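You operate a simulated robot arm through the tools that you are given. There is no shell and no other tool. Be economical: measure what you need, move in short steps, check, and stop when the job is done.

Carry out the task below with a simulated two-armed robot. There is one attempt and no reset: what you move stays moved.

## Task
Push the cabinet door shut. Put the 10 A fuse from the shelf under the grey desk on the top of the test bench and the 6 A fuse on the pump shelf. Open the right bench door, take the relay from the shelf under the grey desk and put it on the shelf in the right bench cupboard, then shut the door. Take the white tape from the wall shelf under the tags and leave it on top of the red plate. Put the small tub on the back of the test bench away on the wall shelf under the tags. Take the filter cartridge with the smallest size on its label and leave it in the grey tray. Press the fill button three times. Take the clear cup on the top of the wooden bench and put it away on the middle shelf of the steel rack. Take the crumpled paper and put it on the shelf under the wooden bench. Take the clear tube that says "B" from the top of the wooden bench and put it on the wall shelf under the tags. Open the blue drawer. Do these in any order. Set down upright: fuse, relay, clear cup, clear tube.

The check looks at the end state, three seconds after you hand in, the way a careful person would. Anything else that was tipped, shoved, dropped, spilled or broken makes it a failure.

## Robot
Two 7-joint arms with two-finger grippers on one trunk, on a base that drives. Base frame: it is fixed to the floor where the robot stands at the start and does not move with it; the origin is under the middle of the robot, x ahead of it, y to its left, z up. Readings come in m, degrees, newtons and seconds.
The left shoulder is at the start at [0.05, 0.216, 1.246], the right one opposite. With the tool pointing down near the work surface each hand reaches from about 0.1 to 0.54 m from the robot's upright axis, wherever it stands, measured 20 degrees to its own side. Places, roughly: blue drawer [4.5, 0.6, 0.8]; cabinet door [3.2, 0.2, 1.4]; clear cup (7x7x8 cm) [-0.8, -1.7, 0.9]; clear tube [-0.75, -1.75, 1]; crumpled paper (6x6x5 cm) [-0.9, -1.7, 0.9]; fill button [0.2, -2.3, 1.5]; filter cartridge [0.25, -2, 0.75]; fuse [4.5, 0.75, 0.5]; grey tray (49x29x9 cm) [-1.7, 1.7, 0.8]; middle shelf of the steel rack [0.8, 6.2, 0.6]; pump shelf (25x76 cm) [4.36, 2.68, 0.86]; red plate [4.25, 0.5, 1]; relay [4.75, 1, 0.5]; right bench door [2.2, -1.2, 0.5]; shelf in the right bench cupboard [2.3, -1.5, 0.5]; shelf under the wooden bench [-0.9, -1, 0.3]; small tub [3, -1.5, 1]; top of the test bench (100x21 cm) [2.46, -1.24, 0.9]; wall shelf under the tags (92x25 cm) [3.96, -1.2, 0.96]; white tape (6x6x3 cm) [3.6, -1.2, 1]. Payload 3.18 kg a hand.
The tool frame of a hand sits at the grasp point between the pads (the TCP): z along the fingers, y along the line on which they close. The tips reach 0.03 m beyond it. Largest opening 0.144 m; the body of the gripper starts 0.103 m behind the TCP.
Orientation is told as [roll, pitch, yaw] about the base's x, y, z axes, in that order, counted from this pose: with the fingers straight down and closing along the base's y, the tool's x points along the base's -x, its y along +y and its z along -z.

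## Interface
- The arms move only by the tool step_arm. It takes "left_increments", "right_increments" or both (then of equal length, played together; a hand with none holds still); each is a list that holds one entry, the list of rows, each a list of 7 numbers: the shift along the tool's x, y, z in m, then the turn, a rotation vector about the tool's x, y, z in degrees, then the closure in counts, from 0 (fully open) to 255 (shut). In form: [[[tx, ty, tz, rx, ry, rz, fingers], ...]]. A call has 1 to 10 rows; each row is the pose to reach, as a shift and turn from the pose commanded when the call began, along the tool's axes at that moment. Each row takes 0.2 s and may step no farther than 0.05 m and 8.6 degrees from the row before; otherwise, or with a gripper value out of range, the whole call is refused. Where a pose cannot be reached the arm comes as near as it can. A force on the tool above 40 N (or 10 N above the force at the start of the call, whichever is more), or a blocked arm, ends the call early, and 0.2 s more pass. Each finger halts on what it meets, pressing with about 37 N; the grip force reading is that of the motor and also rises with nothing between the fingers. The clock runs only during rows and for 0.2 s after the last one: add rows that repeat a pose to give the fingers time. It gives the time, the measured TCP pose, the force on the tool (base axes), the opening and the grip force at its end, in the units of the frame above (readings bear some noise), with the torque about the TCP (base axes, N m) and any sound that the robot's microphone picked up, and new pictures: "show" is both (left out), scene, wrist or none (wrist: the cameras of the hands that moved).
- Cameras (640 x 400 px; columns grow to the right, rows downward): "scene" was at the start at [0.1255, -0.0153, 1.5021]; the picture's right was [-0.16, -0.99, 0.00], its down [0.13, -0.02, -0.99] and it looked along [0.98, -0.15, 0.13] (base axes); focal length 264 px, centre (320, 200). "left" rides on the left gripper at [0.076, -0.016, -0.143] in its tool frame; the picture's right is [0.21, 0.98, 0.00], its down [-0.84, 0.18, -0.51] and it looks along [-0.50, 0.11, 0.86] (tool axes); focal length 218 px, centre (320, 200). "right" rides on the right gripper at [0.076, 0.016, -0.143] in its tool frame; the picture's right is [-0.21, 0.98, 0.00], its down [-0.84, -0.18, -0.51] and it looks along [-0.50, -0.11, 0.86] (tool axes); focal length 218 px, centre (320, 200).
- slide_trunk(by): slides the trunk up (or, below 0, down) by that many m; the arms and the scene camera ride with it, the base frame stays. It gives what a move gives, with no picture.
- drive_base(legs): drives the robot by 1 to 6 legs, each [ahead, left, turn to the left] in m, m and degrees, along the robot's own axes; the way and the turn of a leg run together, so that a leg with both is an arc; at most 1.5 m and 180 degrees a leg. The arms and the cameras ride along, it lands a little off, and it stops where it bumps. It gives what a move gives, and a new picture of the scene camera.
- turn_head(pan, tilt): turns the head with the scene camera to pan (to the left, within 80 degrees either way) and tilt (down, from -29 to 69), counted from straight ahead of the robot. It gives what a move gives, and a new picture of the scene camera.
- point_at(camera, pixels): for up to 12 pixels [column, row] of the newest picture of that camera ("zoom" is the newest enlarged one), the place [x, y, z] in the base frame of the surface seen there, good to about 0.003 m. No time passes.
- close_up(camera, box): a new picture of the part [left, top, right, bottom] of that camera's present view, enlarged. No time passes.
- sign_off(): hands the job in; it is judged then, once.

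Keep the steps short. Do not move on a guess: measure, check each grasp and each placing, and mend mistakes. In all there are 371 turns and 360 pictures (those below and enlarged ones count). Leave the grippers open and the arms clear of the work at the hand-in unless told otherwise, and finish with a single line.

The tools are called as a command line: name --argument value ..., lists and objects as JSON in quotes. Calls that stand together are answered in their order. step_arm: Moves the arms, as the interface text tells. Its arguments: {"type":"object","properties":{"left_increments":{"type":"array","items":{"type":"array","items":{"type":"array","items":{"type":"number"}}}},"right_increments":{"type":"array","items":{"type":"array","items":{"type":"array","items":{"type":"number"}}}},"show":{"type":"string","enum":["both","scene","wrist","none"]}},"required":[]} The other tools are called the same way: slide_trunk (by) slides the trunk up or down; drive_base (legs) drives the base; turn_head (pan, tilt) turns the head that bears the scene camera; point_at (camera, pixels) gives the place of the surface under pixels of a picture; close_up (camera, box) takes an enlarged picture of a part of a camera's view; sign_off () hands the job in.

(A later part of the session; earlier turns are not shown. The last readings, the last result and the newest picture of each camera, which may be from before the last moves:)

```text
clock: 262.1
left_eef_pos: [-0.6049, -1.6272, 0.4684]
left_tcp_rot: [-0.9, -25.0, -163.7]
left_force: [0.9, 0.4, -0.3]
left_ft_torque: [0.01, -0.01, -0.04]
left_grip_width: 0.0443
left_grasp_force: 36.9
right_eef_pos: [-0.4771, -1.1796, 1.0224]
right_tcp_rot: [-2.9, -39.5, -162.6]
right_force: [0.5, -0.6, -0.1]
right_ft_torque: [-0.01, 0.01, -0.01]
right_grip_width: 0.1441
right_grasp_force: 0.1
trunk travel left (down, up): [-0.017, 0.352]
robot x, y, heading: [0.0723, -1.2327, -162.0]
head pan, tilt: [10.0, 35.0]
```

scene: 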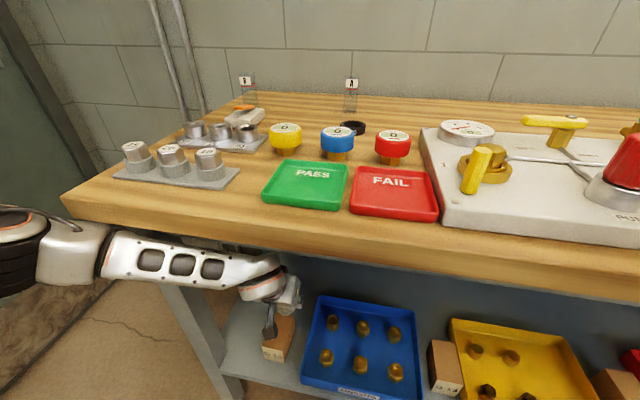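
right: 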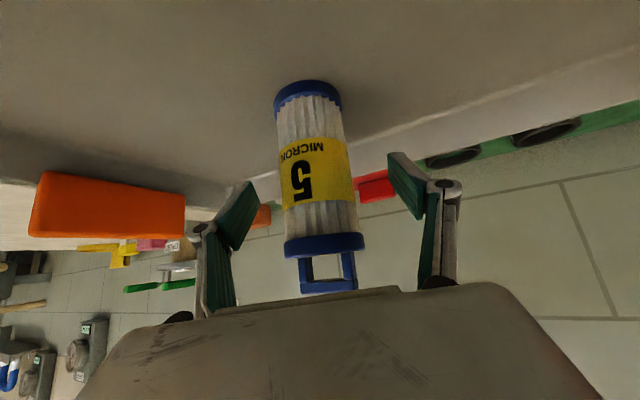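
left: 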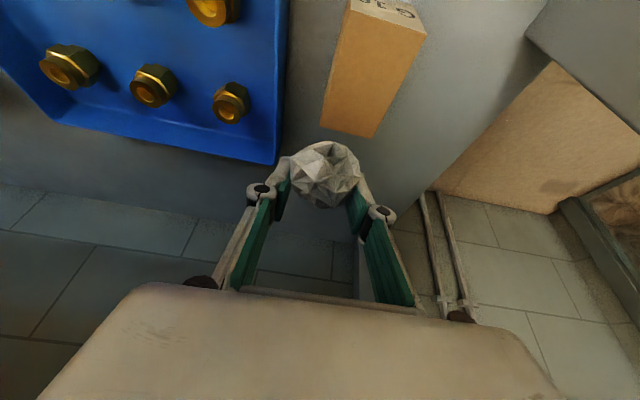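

It reports blocked while in contact; retry with a pure backward leg first.

drive_base --legs '[[-0.12, 0, 0]]'

drive_base --legs '[[0, -0.21, -1], [0.25, 0, 0]]'

step_arm --left_increments '[[[0, 0, 0, 0, 0, 0, 210]]]' --show "wrist"

```text
clock: 263.3
left_eef_pos: [-0.4937, -1.5916, 0.4673]
left_tcp_rot: [-0.7, -24.9, -163.7]
left_force: [-0.3, -0.6, 0.8]
left_ft_torque: [-0.02, -0.02, -0.03]
left_grip_width: 0.0446
left_grasp_force: 37.6
right_eef_pos: [-0.3678, -1.1454, 1.0233]
right_tcp_rot: [-2.8, -39.4, -162.6]
right_force: [0.2, -1.0, 0.9]
right_ft_torque: [-0.01, 0.0, -0.02]
right_grip_width: 0.144
right_grasp_force: 0.1
trunk travel left (down, up): [-0.017, 0.352]
robot x, y, heading: [0.1785, -1.1983, -162.2]
head pan, tilt: [10.0, 35.0]
```

scene: 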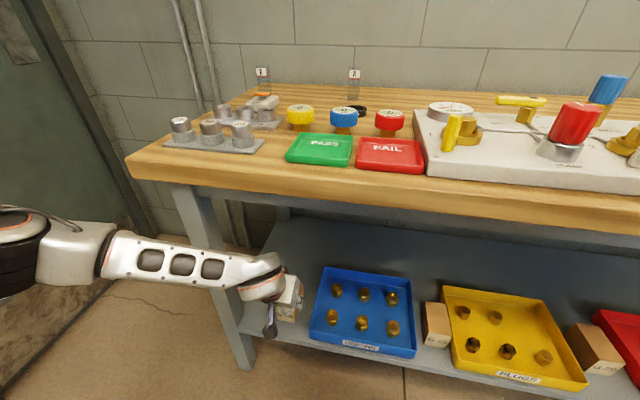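

```text
clock: 266.8
left_eef_pos: [-0.6603, -1.4118, 0.4489]
left_tcp_rot: [-0.1, -22.2, -164.0]
left_force: [-0.3, -0.8, 0.1]
left_ft_torque: [0.02, 0.0, 0.04]
left_grip_width: 0.0443
left_grasp_force: 36.5
right_eef_pos: [-0.5559, -0.9665, 1.0338]
right_tcp_rot: [-2.2, -40.7, -162.9]
right_force: [0.4, -0.2, 0.0]
right_ft_torque: [0.02, 0.03, 0.01]
right_grip_width: 0.1438
right_grasp_force: 0.1
trunk travel left (down, up): [-0.017, 0.352]
robot x, y, heading: [-0.0228, -1.029, -162.3]
head pan, tilt: [10.0, 35.0]
stopped in leg 2: the robot was blocked; the commanded pose is now the measured one
```

scene: 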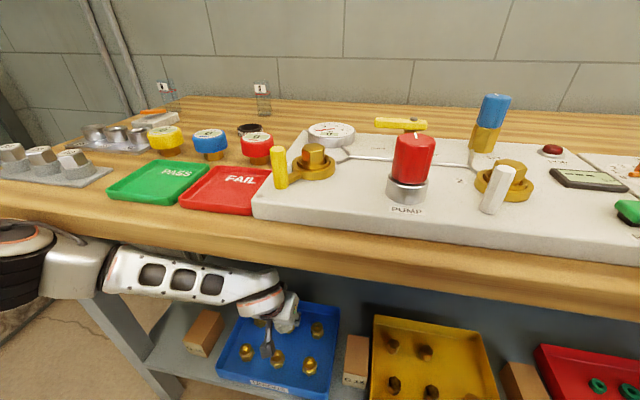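

```text
clock: 267.2
left_eef_pos: [-0.6603, -1.4124, 0.4478]
left_tcp_rot: [-0.1, -22.4, -164.2]
left_force: [0.3, 0.2, -0.1]
left_ft_torque: [0.01, -0.03, -0.02]
left_grip_width: 0.0443
left_grasp_force: 36.5
right_eef_pos: [-0.5567, -0.9653, 1.0324]
right_tcp_rot: [-2.2, -40.7, -163.1]
right_force: [-0.5, 0.3, 0.7]
right_ft_torque: [0.0, 0.03, 0.05]
right_grip_width: 0.1439
right_grasp_force: 0.1
trunk travel left (down, up): [-0.017, 0.352]
robot x, y, heading: [-0.0223, -1.0281, -162.2]
head pan, tilt: [10.0, 35.0]
```

left: 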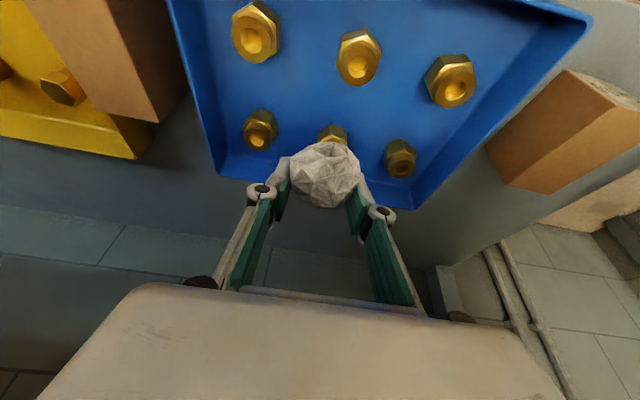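

The wrist is bumping the bench apron: fingers are too steep. Back out, flatten the pitch to −40° with the hand slightly lower.

drive_base --legs '[[-0.1, 0, 0]]'

drive_base --legs '[[-0.25, 0, 0]]'

step_arm --left_increments '[[[0, 0, 0.005, 0, -6, 0, 210], [0, 0, 0.01, 0, -12, 0, 210], [0, 0, 0.015, 0, -18, 0, 210], [0, 0, 0.015, 0, -18, 0, 210]]]' --show "both"

```text
clock: 267.9
left_eef_pos: [-0.6574, -1.4184, 0.4399]
left_tcp_rot: [-0.5, -21.8, -163.4]
left_force: [0.1, -0.2, -1.7]
left_ft_torque: [-0.09, 0.01, 0.04]
left_grip_width: 0.0443
left_grasp_force: 37.1
right_eef_pos: [-0.5596, -0.9713, 1.0255]
right_tcp_rot: [-2.6, -40.1, -162.4]
right_force: [0.2, 0.5, -0.3]
right_ft_torque: [0.02, -0.02, -0.05]
right_grip_width: 0.1439
right_grasp_force: 0.1
trunk travel left (down, up): [-0.017, 0.352]
robot x, y, heading: [-0.0179, -1.0311, -161.7]
head pan, tilt: [10.0, 35.0]
stopped in leg 1: the robot was blocked; the commanded pose is now the measured one
```

scene: 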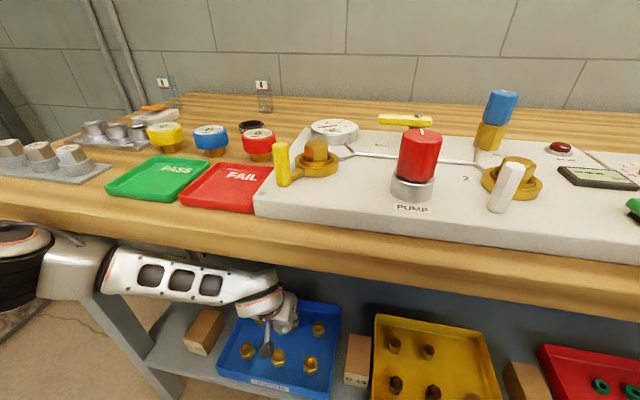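

```text
clock: 269.7
left_eef_pos: [-0.4204, -1.3403, 0.4321]
left_tcp_rot: [-0.7, -21.3, -163.7]
left_force: [-0.9, -0.2, -0.2]
left_ft_torque: [-0.01, 0.0, -0.01]
left_grip_width: 0.0444
left_grasp_force: 37.6
right_eef_pos: [-0.3277, -0.8996, 1.0229]
right_tcp_rot: [-2.8, -39.5, -162.4]
right_force: [-0.3, 0.6, -0.5]
right_ft_torque: [0.02, -0.01, -0.01]
right_grip_width: 0.144
right_grasp_force: 0.0
trunk travel left (down, up): [-0.017, 0.352]
robot x, y, heading: [0.2225, -0.9501, -162.4]
head pan, tilt: [10.0, 35.0]
```

scene: 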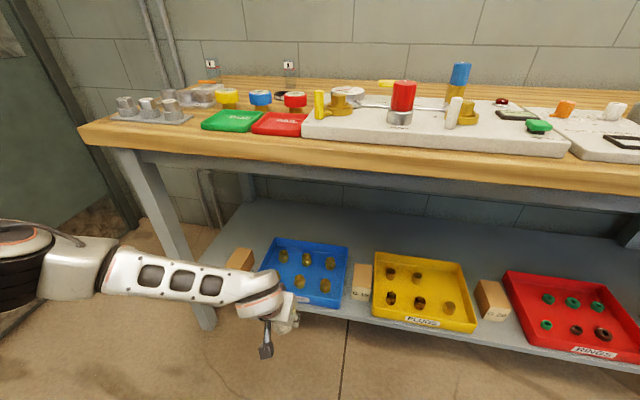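

```text
clock: 270.7
left_eef_pos: [-0.4234, -1.3267, 0.4211]
left_tcp_rot: [-1.7, -31.8, -163.7]
left_force: [0.5, -0.1, -0.5]
left_ft_torque: [-0.05, 0.05, 0.02]
left_grip_width: 0.0441
left_grasp_force: 37.0
left hand out of reach, approached as far as the arm can: row 2, 3, 4
right_eef_pos: [-0.3255, -0.8993, 1.022]
right_tcp_rot: [-2.8, -39.5, -162.4]
right_force: [-0.1, -0.2, 0.4]
right_ft_torque: [0.03, 0.05, -0.01]
right_grip_width: 0.144
right_grasp_force: 0.2
trunk travel left (down, up): [-0.017, 0.352]
robot x, y, heading: [0.2181, -0.9505, -162.1]
head pan, tilt: [10.0, 35.0]
```

scene: 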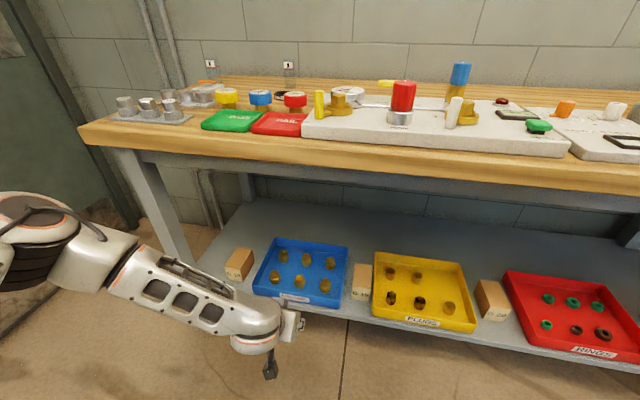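
left: 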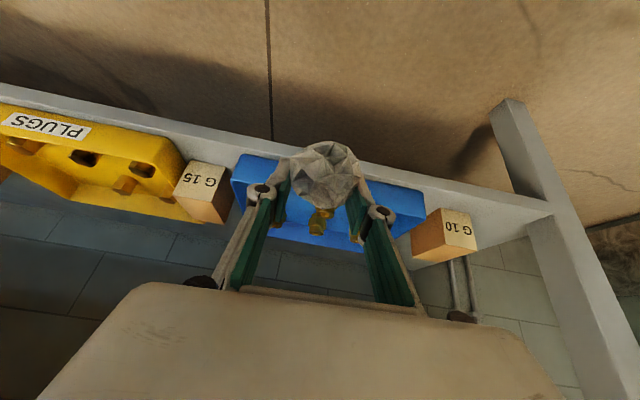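

close_up --camera "scene" --box '[170, 200, 370, 325]'

```text
3.20 times, centred on (270, 262) of scene
```

zoom: 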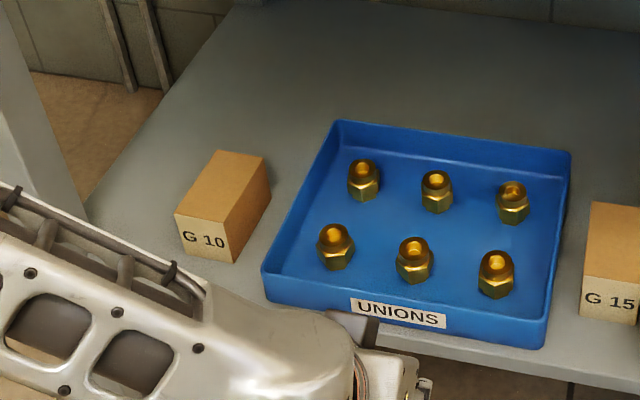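

point_at --camera "zoom" --pixels '[[100, 195], [90, 215], [176, 215], [184, 250], [232, 262], [200, 160], [270, 200], [218, 152], [264, 158], [130, 230], [330, 120], [265, 265]]'

```text
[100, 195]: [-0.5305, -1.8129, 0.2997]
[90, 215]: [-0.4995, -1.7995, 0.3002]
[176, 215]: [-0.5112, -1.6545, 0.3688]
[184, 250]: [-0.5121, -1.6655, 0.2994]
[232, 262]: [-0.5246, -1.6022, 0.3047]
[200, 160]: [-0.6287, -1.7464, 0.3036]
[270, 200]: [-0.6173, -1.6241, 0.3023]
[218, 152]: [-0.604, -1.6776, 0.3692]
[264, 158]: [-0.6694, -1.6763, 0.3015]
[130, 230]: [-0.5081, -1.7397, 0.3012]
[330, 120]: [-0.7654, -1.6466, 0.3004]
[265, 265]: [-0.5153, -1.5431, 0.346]
```

Try again: the hand is now lower and flatter (−32°, z 0.42; paper bottom ≈0.385, above the tray). Shift left 0.1 and drive in.

drive_base --legs '[[0, 0.1, -1.5], [0.25, 0, 0], [0.18, 0, 0]]'

step_arm --left_increments '[[[0, 0, 0, 0, 0, 0, 210]]]' --show "wrist"

```text
clock: 273.6
left_eef_pos: [-0.6026, -1.4644, 0.4183]
left_tcp_rot: [-1.3, -30.8, -165.1]
left_force: [-0.1, -0.2, 0.7]
left_ft_torque: [0.01, 0.02, 0.03]
left_grip_width: 0.0442
left_grasp_force: 37.1
right_eef_pos: [-0.5074, -1.042, 1.0278]
right_tcp_rot: [-2.6, -40.2, -163.5]
right_force: [0.8, 0.2, 0.3]
right_ft_torque: [0.0, 0.01, 0.04]
right_grip_width: 0.1441
right_grasp_force: 0.1
trunk travel left (down, up): [-0.017, 0.352]
robot x, y, heading: [0.0324, -1.1037, -162.8]
head pan, tilt: [10.0, 35.0]
stopped in leg 2: the robot was blocked; the commanded pose is now the measured one
```

scene: 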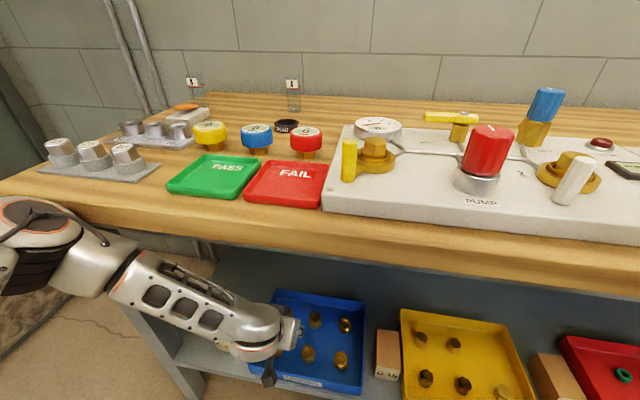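

```text
clock: 274.0
left_eef_pos: [-0.604, -1.4647, 0.4173]
left_tcp_rot: [-1.2, -30.8, -165.1]
left_force: [-0.8, 0.6, -0.2]
left_ft_torque: [-0.04, 0.0, -0.01]
left_grip_width: 0.0439
left_grasp_force: 37.2
right_eef_pos: [-0.507, -1.0413, 1.0286]
right_tcp_rot: [-2.5, -40.1, -163.5]
right_force: [0.1, -0.5, 0.3]
right_ft_torque: [0.01, -0.02, -0.03]
right_grip_width: 0.1438
right_grasp_force: 0.1
trunk travel left (down, up): [-0.017, 0.352]
robot x, y, heading: [0.0306, -1.1055, -163.1]
head pan, tilt: [10.0, 35.0]
```

left: 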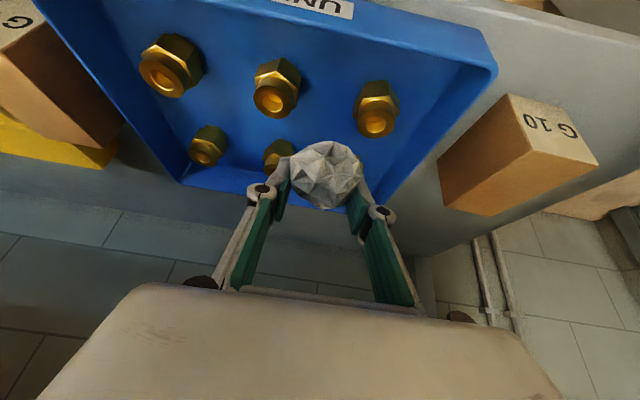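

The elbow now meets the bench edge. The right end of the shelf may suit the left arm better; back out and look there.

drive_base --legs '[[-0.15, 0, 0]]'

drive_base --legs '[[-0.25, 0, 0], [0, -0.9, 0]]'

turn_head --pan -10 --tilt 40

```text
clock: 275.4
left_eef_pos: [-0.4647, -1.425, 0.4098]
left_tcp_rot: [-1.5, -30.2, -164.9]
left_force: [0.0, -0.1, -0.2]
left_ft_torque: [-0.03, -0.02, 0.03]
left_grip_width: 0.0443
left_grasp_force: 36.7
right_eef_pos: [-0.374, -1.0045, 1.0228]
right_tcp_rot: [-2.9, -39.7, -163.3]
right_force: [-0.2, 0.5, 0.8]
right_ft_torque: [-0.01, -0.01, 0.01]
right_grip_width: 0.1442
right_grasp_force: 0.1
trunk travel left (down, up): [-0.017, 0.352]
robot x, y, heading: [0.1709, -1.0612, -163.3]
head pan, tilt: [10.0, 35.0]
```

scene: 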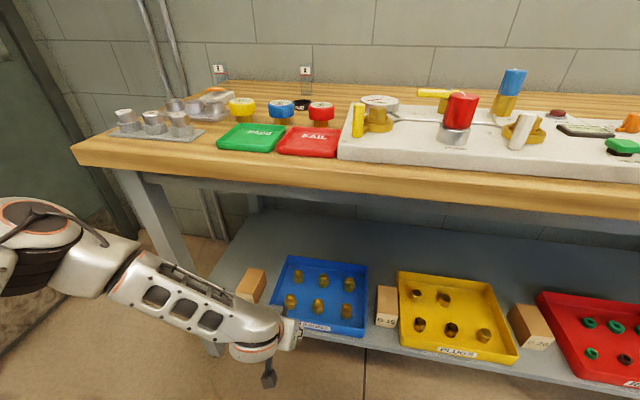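

```text
clock: 285.1
left_eef_pos: [-0.4902, -0.4872, 0.4085]
left_tcp_rot: [-1.6, -30.2, -164.7]
left_force: [-0.3, 0.6, -0.3]
left_ft_torque: [0.01, 0.0, 0.02]
left_grip_width: 0.0425
left_grasp_force: 36.8
right_eef_pos: [-0.3996, -0.0659, 1.023]
right_tcp_rot: [-2.8, -39.6, -163.3]
right_force: [0.2, -0.8, -0.2]
right_ft_torque: [0.03, 0.01, 0.0]
right_grip_width: 0.1438
right_grasp_force: 0.1
trunk travel left (down, up): [-0.017, 0.352]
robot x, y, heading: [0.147, -0.1258, -162.9]
head pan, tilt: [10.0, 35.0]
```

scene: 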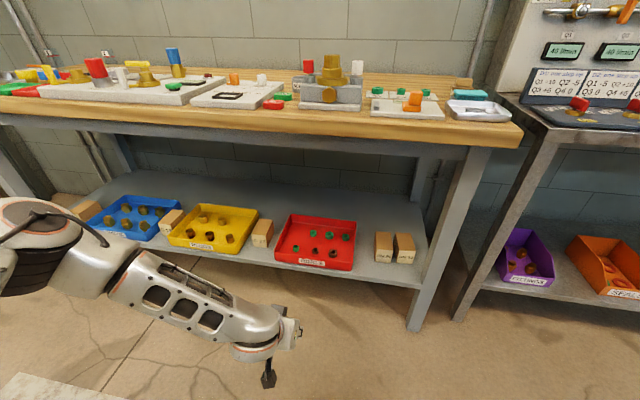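

```text
clock: 285.9
left_eef_pos: [-0.4889, -0.4876, 0.41]
left_tcp_rot: [-1.4, -30.2, -164.9]
left_force: [0.4, -0.3, 0.5]
left_ft_torque: [-0.03, 0.02, 0.0]
left_grip_width: 0.0422
left_grasp_force: 37.2
right_eef_pos: [-0.3988, -0.0655, 1.0232]
right_tcp_rot: [-2.8, -39.4, -163.1]
right_force: [0.0, 0.1, -0.5]
right_ft_torque: [-0.01, 0.03, -0.01]
right_grip_width: 0.1444
right_grasp_force: 0.1
trunk travel left (down, up): [-0.017, 0.352]
robot x, y, heading: [0.1497, -0.1229, -163.1]
head pan, tilt: [-10.0, 40.0]
```

scene: 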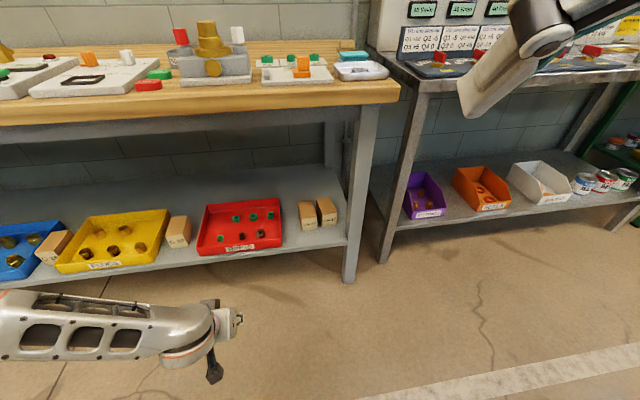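

No good gap there. Best plan: left end, beside/behind G10, approaching diagonally from the right (yaw +31°). First raise/tuck the right hand, then drive back left and turn.

step_arm --right_increments '[[[0, 0, -0.045, 0, 0, 0, 0], [0, 0, -0.09, 0, 0, 0, 0], [0, 0, -0.14, 0, 0, 0, 0], [0, 0, -0.19, 0, 0, 0, 0]]]' --show "none"

drive_base --legs '[[0, 0.62, 0], [0, 0, 31.5]]'

turn_head --pan 15 --tilt 42

```text
clock: 286.9
left_eef_pos: [-0.4894, -0.4867, 0.4095]
left_tcp_rot: [-1.5, -30.2, -164.8]
left_force: [-0.1, 0.1, 0.1]
left_ft_torque: [0.0, 0.0, 0.02]
left_grip_width: 0.0418
left_grasp_force: 37.1
right_eef_pos: [-0.399, -0.0659, 1.0233]
right_tcp_rot: [-2.8, -39.4, -163.2]
right_force: [0.4, 0.0, -0.1]
right_ft_torque: [-0.01, 0.0, 0.04]
right_grip_width: 0.1442
right_grasp_force: 0.0
right hand out of reach, approached as far as the arm can: row 1, 2, 3, 4
trunk travel left (down, up): [-0.017, 0.352]
robot x, y, heading: [0.1477, -0.1263, -163.0]
head pan, tilt: [-10.0, 40.0]
```

```text
clock: 294.4
left_eef_pos: [-0.0195, -1.3658, 0.4093]
left_tcp_rot: [-1.4, -30.3, -133.2]
left_force: [0.3, 0.2, -0.2]
left_ft_torque: [0.02, 0.04, -0.01]
left_grip_width: 0.0407
left_grasp_force: 37.0
right_eef_pos: [-0.164, -0.9616, 1.023]
right_tcp_rot: [-2.8, -39.6, -131.6]
right_force: [0.4, 0.6, 0.7]
right_ft_torque: [-0.01, 0.02, 0.03]
right_grip_width: 0.144
right_grasp_force: 0.1
trunk travel left (down, up): [-0.017, 0.352]
robot x, y, heading: [0.3324, -0.725, -131.4]
head pan, tilt: [-10.0, 40.0]
```

scene: 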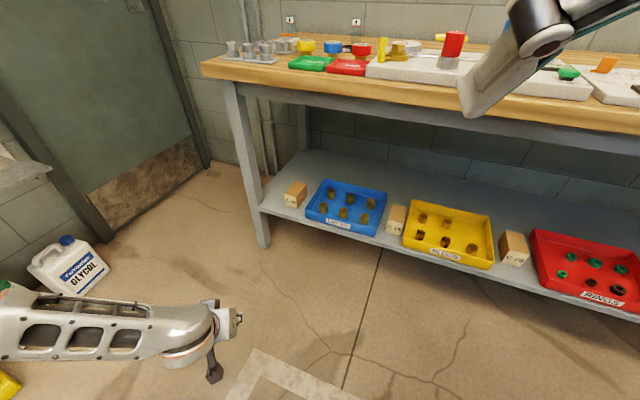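

```text
clock: 295.3
left_eef_pos: [-0.021, -1.3662, 0.4093]
left_tcp_rot: [-1.5, -30.2, -133.2]
left_force: [0.1, 0.0, -1.5]
left_ft_torque: [0.01, 0.01, 0.03]
left_grip_width: 0.0403
left_grasp_force: 37.5
right_eef_pos: [-0.1628, -0.9612, 1.0227]
right_tcp_rot: [-2.8, -39.5, -131.5]
right_force: [0.1, 0.0, -0.1]
right_ft_torque: [0.0, 0.01, 0.01]
right_grip_width: 0.1436
right_grasp_force: 0.0
trunk travel left (down, up): [-0.017, 0.352]
robot x, y, heading: [0.3317, -0.7269, -131.8]
head pan, tilt: [15.0, 42.0]
```

scene: 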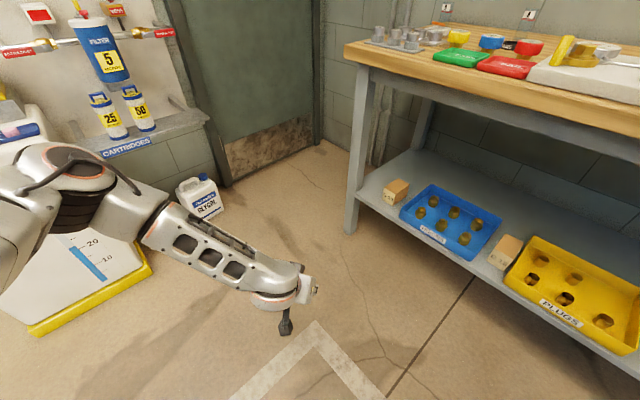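

Raise the right hand forward-up so it clears the bench items, then approach diagonally.

step_arm --right_increments '[[[-0.04, 0, -0.008, 0, 0, 0, 0], [-0.08, 0, -0.015, 0, 0, 0, 0], [-0.12, 0, -0.022, 0, 0, 0, 0], [-0.16, 0, -0.03, 0, 0, 0, 0]]]' --show "none"

drive_base --legs '[[0, -0.14, 0], [0.3, 0, 0], [0.2, 0, 0]]'

step_arm --left_increments '[[[0, 0, 0, 0, 0, 0, 210]]]' --show "wrist"

```text
clock: 296.3
left_eef_pos: [-0.0196, -1.366, 0.4088]
left_tcp_rot: [-1.6, -30.2, -133.2]
left_force: [-0.2, -0.1, 0.5]
left_ft_torque: [-0.01, -0.02, 0.0]
left_grip_width: 0.0396
left_grasp_force: 36.8
right_eef_pos: [-0.2319, -1.0508, 1.0847]
right_tcp_rot: [-2.4, -39.6, -131.7]
right_force: [-0.6, -1.0, -0.7]
right_ft_torque: [-0.01, -0.02, 0.0]
right_grip_width: 0.144
right_grasp_force: 0.1
right hand out of reach, approached as far as the arm can: row 1, 2, 3, 4
trunk travel left (down, up): [-0.017, 0.352]
robot x, y, heading: [0.3329, -0.7224, -131.4]
head pan, tilt: [15.0, 42.0]
```

```text
clock: 301.1
left_eef_pos: [-0.4551, -1.6471, 0.4084]
left_tcp_rot: [-1.5, -30.2, -133.1]
left_force: [-0.3, -0.4, -0.6]
left_ft_torque: [0.03, 0.03, 0.02]
left_grip_width: 0.0381
left_grasp_force: 37.1
right_eef_pos: [-0.6657, -1.3332, 1.0832]
right_tcp_rot: [-2.5, -39.7, -131.6]
right_force: [-0.9, -0.1, -0.8]
right_ft_torque: [-0.01, 0.0, 0.04]
right_grip_width: 0.144
right_grasp_force: 0.1
trunk travel left (down, up): [-0.017, 0.352]
robot x, y, heading: [-0.1092, -1.0033, -131.1]
head pan, tilt: [15.0, 42.0]
```

scene: 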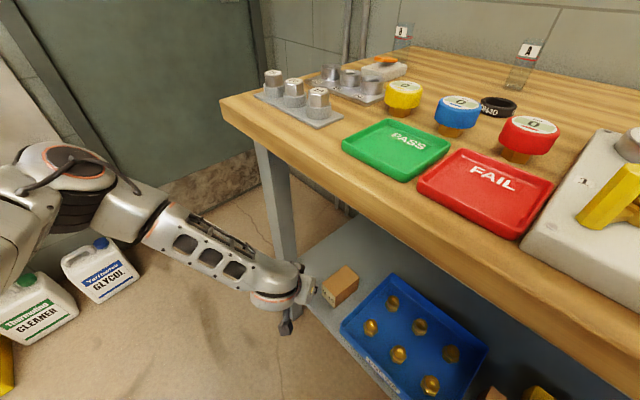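

```text
clock: 301.4
left_eef_pos: [-0.4548, -1.6484, 0.4097]
left_tcp_rot: [-1.4, -30.3, -133.1]
left_force: [0.2, -0.2, 0.7]
left_ft_torque: [-0.02, 0.01, -0.01]
left_grip_width: 0.0382
left_grasp_force: 36.9
right_eef_pos: [-0.6648, -1.3319, 1.0849]
right_tcp_rot: [-2.4, -39.8, -131.6]
right_force: [-1.1, -0.2, -0.2]
right_ft_torque: [0.03, 0.01, 0.0]
right_grip_width: 0.1441
right_grasp_force: 0.1
trunk travel left (down, up): [-0.017, 0.352]
robot x, y, heading: [-0.106, -1.0052, -131.2]
head pan, tilt: [15.0, 42.0]
```

left: 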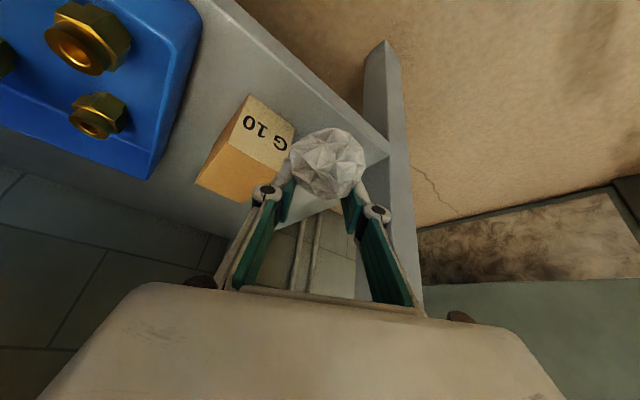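

point_at --camera "left" --pixels '[[386, 150], [372, 60], [395, 60], [412, 230], [384, 180], [284, 165], [240, 205], [330, 165], [330, 205], [310, 230]]'

```text
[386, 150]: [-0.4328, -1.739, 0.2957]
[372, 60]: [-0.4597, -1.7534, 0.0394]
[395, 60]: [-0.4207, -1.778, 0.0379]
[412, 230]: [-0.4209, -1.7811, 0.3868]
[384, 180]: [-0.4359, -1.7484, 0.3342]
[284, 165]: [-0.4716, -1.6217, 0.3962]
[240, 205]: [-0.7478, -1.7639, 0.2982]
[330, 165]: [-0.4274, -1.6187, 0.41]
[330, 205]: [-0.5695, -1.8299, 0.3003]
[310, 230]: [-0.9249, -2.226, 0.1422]
```

Leg occupies u 0.035–0.075, so I aim slightly deeper: shift right 4 cm then 16 cm forward.

drive_base --legs '[[0, -0.038, 0], [0.158, 0, 0]]'

step_arm --left_increments '[[[0, 0, 0, 0, 0, 0, 200]]]' --show "wrist"

```text
clock: 303.5
left_eef_pos: [-0.5958, -1.6955, 0.4523]
left_tcp_rot: [-2.3, -33.7, -137.9]
left_force: [0.4, -0.1, -0.6]
left_ft_torque: [0.02, 0.02, 0.01]
left_grip_width: 0.037
left_grasp_force: 37.0
right_eef_pos: [-0.7427, -1.3402, 1.1244]
right_tcp_rot: [-4.2, -43.1, -135.9]
right_force: [0.8, 0.7, 0.1]
right_ft_torque: [-0.02, 0.01, 0.02]
right_grip_width: 0.144
right_grasp_force: 0.1
trunk travel left (down, up): [-0.017, 0.352]
robot x, y, heading: [-0.1917, -1.0831, -136.4]
head pan, tilt: [15.0, 42.0]
heard: click
```

scene: 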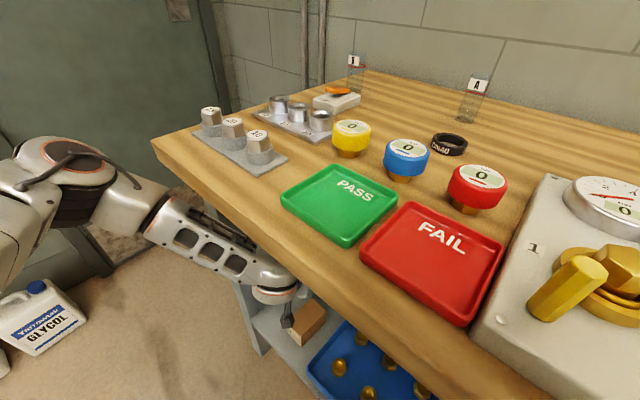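

```text
clock: 304.1
left_eef_pos: [-0.6004, -1.6895, 0.4403]
left_tcp_rot: [-2.6, -33.0, -138.5]
left_force: [-0.2, -0.2, 1.9]
left_ft_torque: [-0.02, -0.02, -0.02]
left_grip_width: 0.0362
left_grasp_force: 36.7
right_eef_pos: [-0.7449, -1.3408, 1.1205]
right_tcp_rot: [-5.6, -42.9, -135.9]
right_force: [0.6, -0.5, 1.1]
right_ft_torque: [0.0, 0.01, 0.01]
right_grip_width: 0.1439
right_grasp_force: 0.1
trunk travel left (down, up): [-0.017, 0.352]
robot x, y, heading: [-0.1874, -1.0805, -137.5]
head pan, tilt: [15.0, 42.0]
stopped in row 1 (left hand): the arm was blocked; the commanded pose is now the measured one
```

left: 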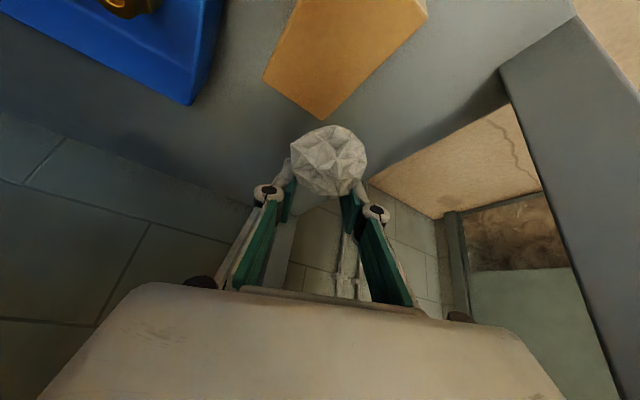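

A click was heard – I'll check that afterwards. First ease the hand down-left-forward to the free shelf area.

step_arm --left_increments '[[[0, 0.01, 0.02, 0, 0, 0, 205], [0.001, 0.02, 0.04, 0, 0, 0, 205], [0.002, 0.03, 0.058, 0, 0, 0, 205]]]' --show "both"

```text
clock: 305.1
left_eef_pos: [-0.6075, -1.7288, 0.3874]
left_tcp_rot: [-2.7, -32.7, -138.6]
left_force: [0.3, 0.9, -0.5]
left_ft_torque: [0.02, -0.04, 0.04]
left_grip_width: 0.0283
left_grasp_force: 0.0
right_eef_pos: [-0.7447, -1.3412, 1.1205]
right_tcp_rot: [-5.8, -43.1, -135.9]
right_force: [1.0, -0.3, 0.2]
right_ft_torque: [0.01, 0.0, 0.07]
right_grip_width: 0.1439
right_grasp_force: 0.0
trunk travel left (down, up): [-0.017, 0.352]
robot x, y, heading: [-0.1856, -1.0842, -137.8]
head pan, tilt: [15.0, 42.0]
stopped in row 3 (left hand): the arm was blocked; the commanded pose is now the measured one
```

scene: 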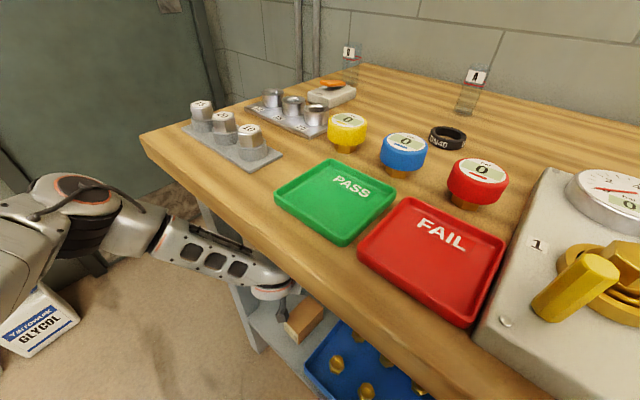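
left: 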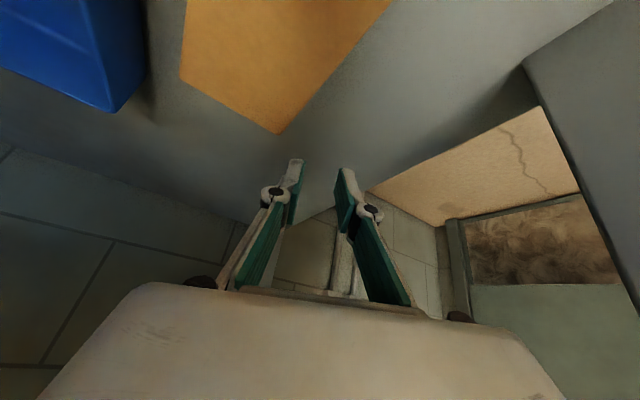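

The paper slipped out of the fingers. Back away and find it.

drive_base --legs '[[-0.15, 0, 0]]'

drive_base --legs '[[-0.4, 0, 0]]'

turn_head --pan 0 --tilt 40

```text
clock: 306.4
left_eef_pos: [-0.5, -1.6317, 0.3593]
left_tcp_rot: [-1.3, -30.6, -138.7]
left_force: [2.8, -31.1, 13.9]
left_ft_torque: [1.02, 0.1, 0.07]
left_grip_width: 0.0123
left_grasp_force: 0.1
right_eef_pos: [-0.6763, -1.2496, 1.0852]
right_tcp_rot: [-3.7, -40.1, -137.2]
right_force: [-0.1, -0.4, 0.4]
right_ft_torque: [-0.01, 0.03, 0.0]
right_grip_width: 0.1442
right_grasp_force: 0.0
trunk travel left (down, up): [-0.017, 0.352]
robot x, y, heading: [-0.0806, -0.9828, -137.1]
head pan, tilt: [15.0, 42.0]
heard: click
```

scene: 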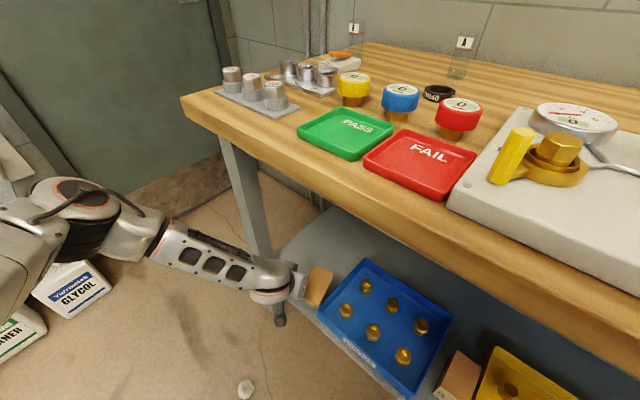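

```text
clock: 308.9
left_eef_pos: [-0.2092, -1.3604, 0.3586]
left_tcp_rot: [-1.1, -30.5, -138.7]
left_force: [1.3, 0.4, -0.4]
left_ft_torque: [0.01, -0.05, -0.02]
left_grip_width: 0.0279
left_grasp_force: 0.2
right_eef_pos: [-0.3845, -0.9777, 1.0866]
right_tcp_rot: [-3.8, -40.3, -137.3]
right_force: [0.3, 0.1, -0.4]
right_ft_torque: [-0.02, 0.0, -0.01]
right_grip_width: 0.1438
right_grasp_force: 0.0
trunk travel left (down, up): [-0.017, 0.352]
robot x, y, heading: [0.2045, -0.7111, -137.0]
head pan, tilt: [15.0, 42.0]
```

scene: 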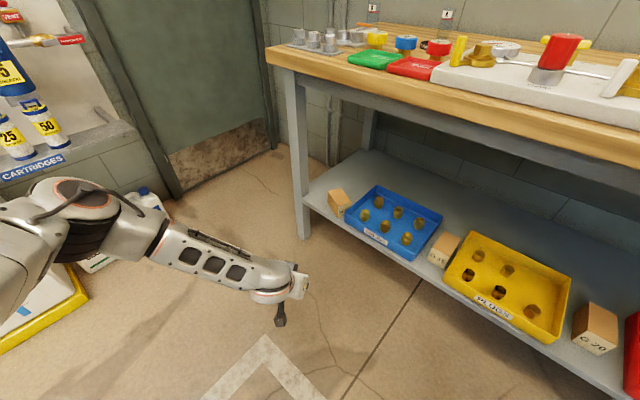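

```text
clock: 309.7
left_eef_pos: [-0.2087, -1.3586, 0.3578]
left_tcp_rot: [-1.3, -30.5, -138.8]
left_force: [0.1, -0.5, 0.3]
left_ft_torque: [0.0, 0.03, 0.0]
left_grip_width: 0.028
left_grasp_force: 0.1
right_eef_pos: [-0.3855, -0.9786, 1.0855]
right_tcp_rot: [-3.7, -40.0, -137.4]
right_force: [1.1, 0.2, -0.4]
right_ft_torque: [-0.01, 0.03, -0.02]
right_grip_width: 0.1442
right_grasp_force: 0.0
trunk travel left (down, up): [-0.017, 0.352]
robot x, y, heading: [0.2105, -0.7114, -137.1]
head pan, tilt: [0.0, 40.0]
```

scene: 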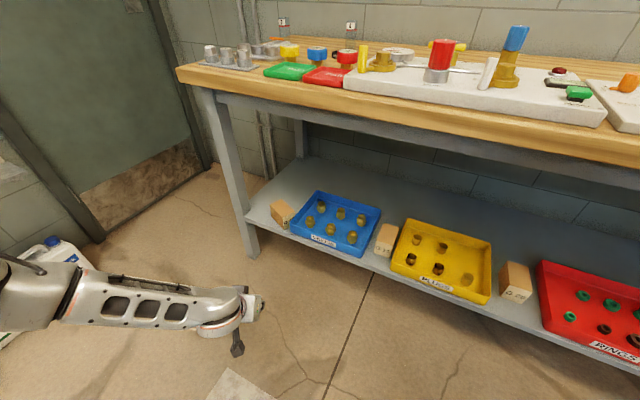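

The paper is not on the shelf in view. Search: close-up of the area around the left leg/back.

close_up --camera "scene" --box '[140, 120, 400, 290]'

```text
2.35 times, centred on (270, 205) of scene
```

zoom: 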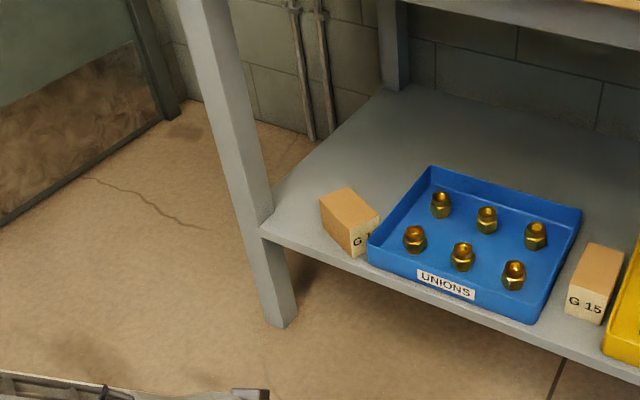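

G10 got nudged against the blue tray (to mend). Search for the paper: look left and down.

turn_head --pan 35 --tilt 50

drive_base --legs '[[0, 0, 40]]'

```text
clock: 310.7
left_eef_pos: [-0.209, -1.3585, 0.3584]
left_tcp_rot: [-1.2, -30.5, -138.9]
left_force: [0.4, 0.3, -0.8]
left_ft_torque: [0.0, -0.01, 0.01]
left_grip_width: 0.0283
left_grasp_force: 0.0
right_eef_pos: [-0.3866, -0.9786, 1.0854]
right_tcp_rot: [-3.7, -40.1, -137.4]
right_force: [0.1, 0.6, -0.3]
right_ft_torque: [0.0, 0.02, 0.0]
right_grip_width: 0.1438
right_grasp_force: 0.0
trunk travel left (down, up): [-0.017, 0.352]
robot x, y, heading: [0.2122, -0.7128, -137.0]
head pan, tilt: [35.0, 50.0]
```

scene: 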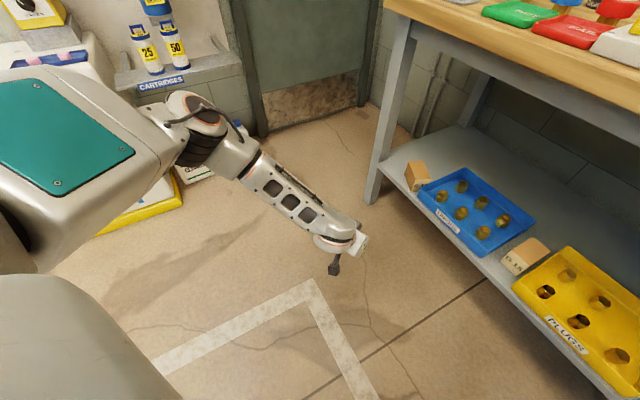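

```text
clock: 312.9
left_eef_pos: [0.2946, -1.477, 0.3583]
left_tcp_rot: [-1.2, -30.5, -99.5]
left_force: [-0.5, -0.3, 0.1]
left_ft_torque: [-0.03, 0.0, -0.02]
left_grip_width: 0.0283
left_grasp_force: 0.1
right_eef_pos: [-0.083, -1.2943, 1.085]
right_tcp_rot: [-3.8, -40.1, -98.1]
right_force: [0.0, 0.7, 0.4]
right_ft_torque: [0.0, 0.01, -0.02]
right_grip_width: 0.144
right_grasp_force: 0.0
trunk travel left (down, up): [-0.017, 0.352]
robot x, y, heading: [0.2104, -0.7098, -97.8]
head pan, tilt: [35.0, 50.0]
```

scene: 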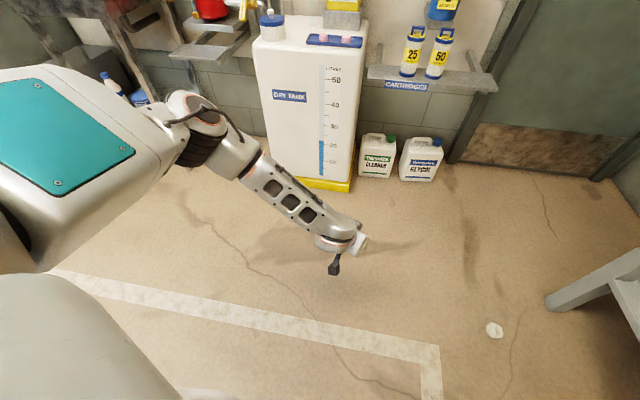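

Found: a white thing at (494,330) on the floor. Measure and zoom.

point_at --camera "scene" --pixels '[[494, 330], [488, 330], [500, 330], [494, 325], [494, 336]]'

close_up --camera "scene" --box '[434, 290, 554, 370]'

```text
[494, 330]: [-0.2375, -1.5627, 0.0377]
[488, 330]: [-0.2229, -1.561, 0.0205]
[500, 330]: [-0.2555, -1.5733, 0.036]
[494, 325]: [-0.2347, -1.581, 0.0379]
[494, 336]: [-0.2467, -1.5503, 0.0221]
```

```text
5.00 times, centred on (494, 330) of scene
```

zoom: 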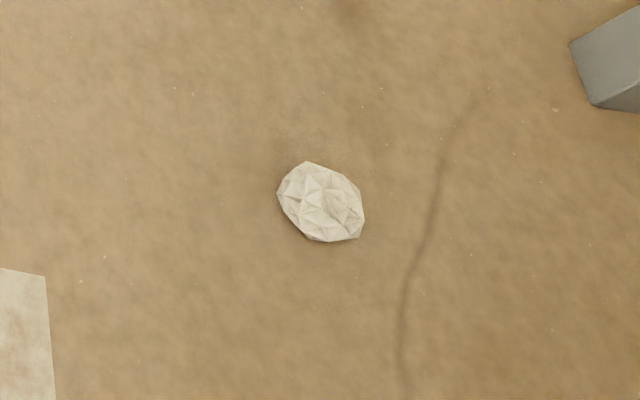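

Paper is on the floor at (-0.24,-1.567), top z 0.038. Try how low I can reach: retract the left hand and point it straight down first.

step_arm --left_increments '[[[0.039, 0, -0.023, 0, 4, 0, 100], [0.079, 0, -0.046, 0, 8, 0, 60], [0.118, 0, -0.069, 0, 12, 0, 60], [0.158, 0, -0.093, 0, 16, 0, 60], [0.197, 0, -0.116, 0, 20, 0, 60], [0.237, 0, -0.139, 0, 24, 0, 60], [0.276, 0, -0.162, 0, 28, 0, 60]]]' --show "scene"

```text
clock: 314.5
left_eef_pos: [0.351, -1.1633, 0.3573]
left_tcp_rot: [-1.1, -2.7, -100.2]
left_force: [0.1, 0.2, 0.8]
left_ft_torque: [-0.04, 0.02, 0.01]
left_grip_width: 0.1103
left_grasp_force: 0.0
right_eef_pos: [-0.0833, -1.2936, 1.0866]
right_tcp_rot: [-3.7, -40.1, -98.1]
right_force: [-0.1, 0.2, -0.1]
right_ft_torque: [-0.01, -0.03, 0.0]
right_grip_width: 0.1442
right_grasp_force: 0.1
trunk travel left (down, up): [-0.017, 0.352]
robot x, y, heading: [0.2102, -0.7112, -98.3]
head pan, tilt: [35.0, 50.0]
```

scene: 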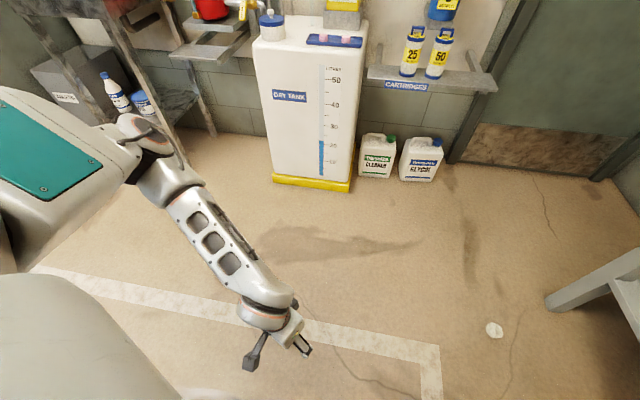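

Test going straight down.

step_arm --left_increments '[[[0, 0, 0.05, 0, 2, 0, 60], [0, 0, 0.1, 0, 2.7, 0, 60], [0, 0, 0.15, 0, 2.7, 0, 60], [0, 0, 0.2, 0, 2.7, 0, 60], [0, 0, 0.25, 0, 2.7, 0, 60], [0, 0, 0.29, 0, 2.7, 0, 60]]]' --show "none"

```text
clock: 315.9
left_eef_pos: [0.3435, -1.1744, 0.0639]
left_tcp_rot: [-1.1, 0.2, -100.2]
left_force: [-0.3, -0.6, -0.7]
left_ft_torque: [0.03, -0.01, 0.02]
left_grip_width: 0.1101
left_grasp_force: 0.1
right_eef_pos: [-0.0828, -1.2944, 1.0863]
right_tcp_rot: [-3.8, -40.1, -98.1]
right_force: [-0.5, -0.2, -0.2]
right_ft_torque: [0.02, 0.02, 0.04]
right_grip_width: 0.1438
right_grasp_force: 0.1
trunk travel left (down, up): [-0.017, 0.352]
robot x, y, heading: [0.2077, -0.7135, -97.9]
head pan, tilt: [35.0, 50.0]
```

It reaches the floor. Raise a bit, then position over the paper.

step_arm --left_increments '[[[0, 0, -0.05, 0, 0, 0, 60], [0, 0, -0.1, 0, 0, 0, 60], [0, 0, -0.13, 0, 0, 0, 60]]]' --show "none"

drive_base --legs '[[0, 0, -37], [0.3, 0.06, 0]]'

turn_head --pan 25 --tilt 60

```text
clock: 316.7
left_eef_pos: [0.3479, -1.1721, 0.1978]
left_tcp_rot: [-1.1, 0.2, -100.2]
left_force: [0.9, 0.7, -0.2]
left_ft_torque: [0.02, -0.03, -0.01]
left_grip_width: 0.1102
left_grasp_force: 0.1
right_eef_pos: [-0.0824, -1.293, 1.0852]
right_tcp_rot: [-3.7, -40.2, -98.1]
right_force: [-0.6, 0.0, -0.5]
right_ft_torque: [0.01, 0.0, -0.01]
right_grip_width: 0.1443
right_grasp_force: 0.0
trunk travel left (down, up): [-0.017, 0.352]
robot x, y, heading: [0.2071, -0.714, -98.3]
head pan, tilt: [35.0, 50.0]
```

```text
clock: 320.5
left_eef_pos: [-0.1204, -1.4103, 0.1967]
left_tcp_rot: [-1.2, 0.2, -137.0]
left_force: [-0.1, 1.3, -0.2]
left_ft_torque: [0.04, 0.0, 0.02]
left_grip_width: 0.1105
left_grasp_force: 0.0
right_eef_pos: [-0.5375, -1.2498, 1.086]
right_tcp_rot: [-3.7, -40.1, -134.9]
right_force: [0.7, -0.1, -0.1]
right_ft_torque: [0.0, 0.0, 0.0]
right_grip_width: 0.144
right_grasp_force: 0.1
trunk travel left (down, up): [-0.017, 0.352]
robot x, y, heading: [0.0467, -0.9553, -135.1]
head pan, tilt: [35.0, 50.0]
```

scene: 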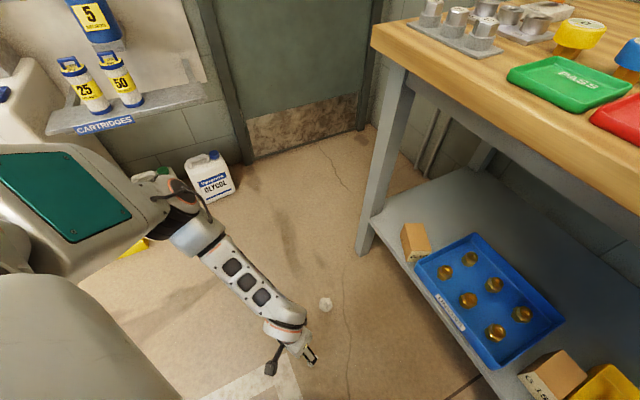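

```text
clock: 321.2
left_eef_pos: [-0.1209, -1.4101, 0.1976]
left_tcp_rot: [-1.1, 0.1, -137.1]
left_force: [0.5, -0.3, -0.1]
left_ft_torque: [0.02, -0.02, 0.01]
left_grip_width: 0.1099
left_grasp_force: 0.1
right_eef_pos: [-0.5379, -1.249, 1.0851]
right_tcp_rot: [-3.8, -40.1, -134.9]
right_force: [0.5, -1.4, -0.2]
right_ft_torque: [-0.03, 0.0, 0.03]
right_grip_width: 0.144
right_grasp_force: 0.0
trunk travel left (down, up): [-0.017, 0.352]
robot x, y, heading: [0.0439, -0.9607, -134.7]
head pan, tilt: [25.0, 60.0]
```

scene: 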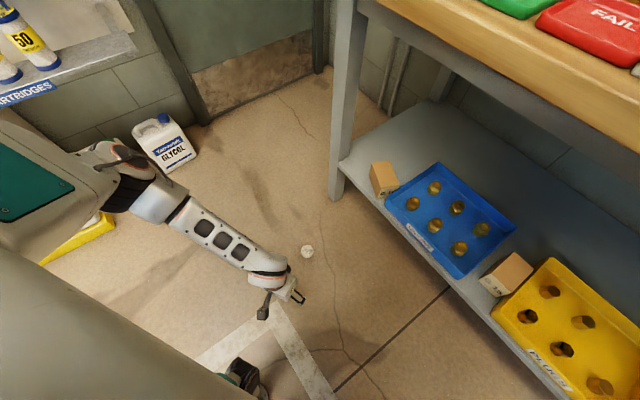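

point_at --camera "scene" --pixels '[[307, 252], [302, 252], [312, 252], [307, 247], [307, 257]]'

drive_base --legs '[[0.192, 0.022, 0]]'

step_arm --left_increments '[[[0, 0, 0, 0, 0, 0, 60]]]' --show "wrist"

```text
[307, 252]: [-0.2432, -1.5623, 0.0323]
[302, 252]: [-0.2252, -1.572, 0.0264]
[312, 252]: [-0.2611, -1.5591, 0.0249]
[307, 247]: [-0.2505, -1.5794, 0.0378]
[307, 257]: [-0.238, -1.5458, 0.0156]
```

```text
clock: 322.8
left_eef_pos: [-0.2446, -1.5666, 0.1976]
left_tcp_rot: [-1.1, 0.1, -137.0]
left_force: [0.0, 0.5, -0.8]
left_ft_torque: [-0.01, -0.03, 0.02]
left_grip_width: 0.1101
left_grasp_force: 0.0
right_eef_pos: [-0.6613, -1.4059, 1.0849]
right_tcp_rot: [-3.7, -40.2, -134.9]
right_force: [0.2, 0.1, -0.2]
right_ft_torque: [0.0, 0.01, 0.0]
right_grip_width: 0.144
right_grasp_force: 0.1
trunk travel left (down, up): [-0.017, 0.352]
robot x, y, heading: [-0.0827, -1.1166, -134.6]
head pan, tilt: [25.0, 60.0]
```

scene: 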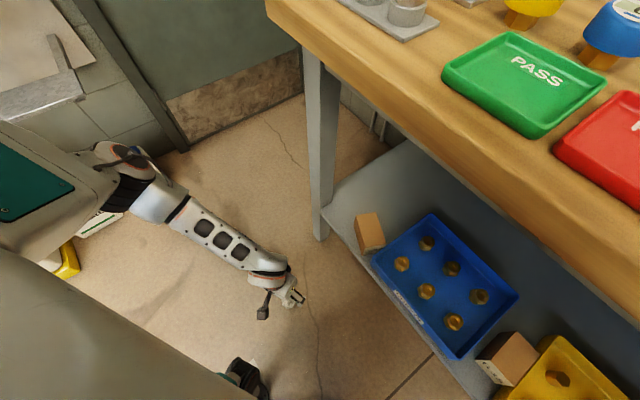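

```text
clock: 323.2
left_eef_pos: [-0.2442, -1.5674, 0.1976]
left_tcp_rot: [-0.9, 0.2, -137.0]
left_force: [-0.6, 0.3, 0.0]
left_ft_torque: [0.02, -0.03, 0.01]
left_grip_width: 0.1102
left_grasp_force: 0.1
right_eef_pos: [-0.6617, -1.4068, 1.0857]
right_tcp_rot: [-3.7, -40.2, -134.9]
right_force: [-0.3, 0.0, 0.6]
right_ft_torque: [-0.01, 0.04, 0.01]
right_grip_width: 0.1441
right_grasp_force: 0.0
trunk travel left (down, up): [-0.017, 0.352]
robot x, y, heading: [-0.0773, -1.1183, -134.8]
head pan, tilt: [25.0, 60.0]
```

left: 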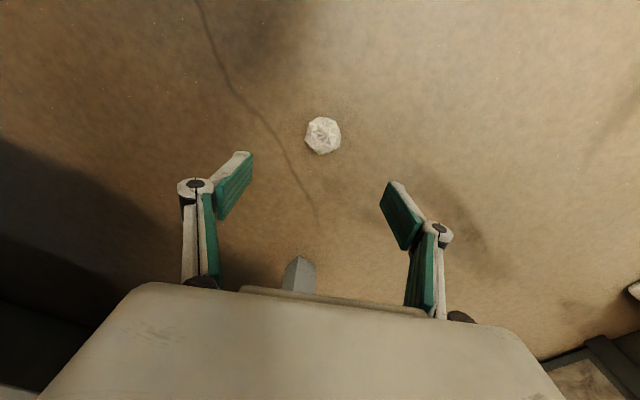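

point_at --camera "left" --pixels '[[323, 135], [306, 135], [340, 135], [323, 118], [323, 152]]'

```text
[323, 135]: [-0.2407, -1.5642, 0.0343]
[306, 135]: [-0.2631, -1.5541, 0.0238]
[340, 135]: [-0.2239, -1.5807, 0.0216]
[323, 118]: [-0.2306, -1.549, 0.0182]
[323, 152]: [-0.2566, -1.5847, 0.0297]
```

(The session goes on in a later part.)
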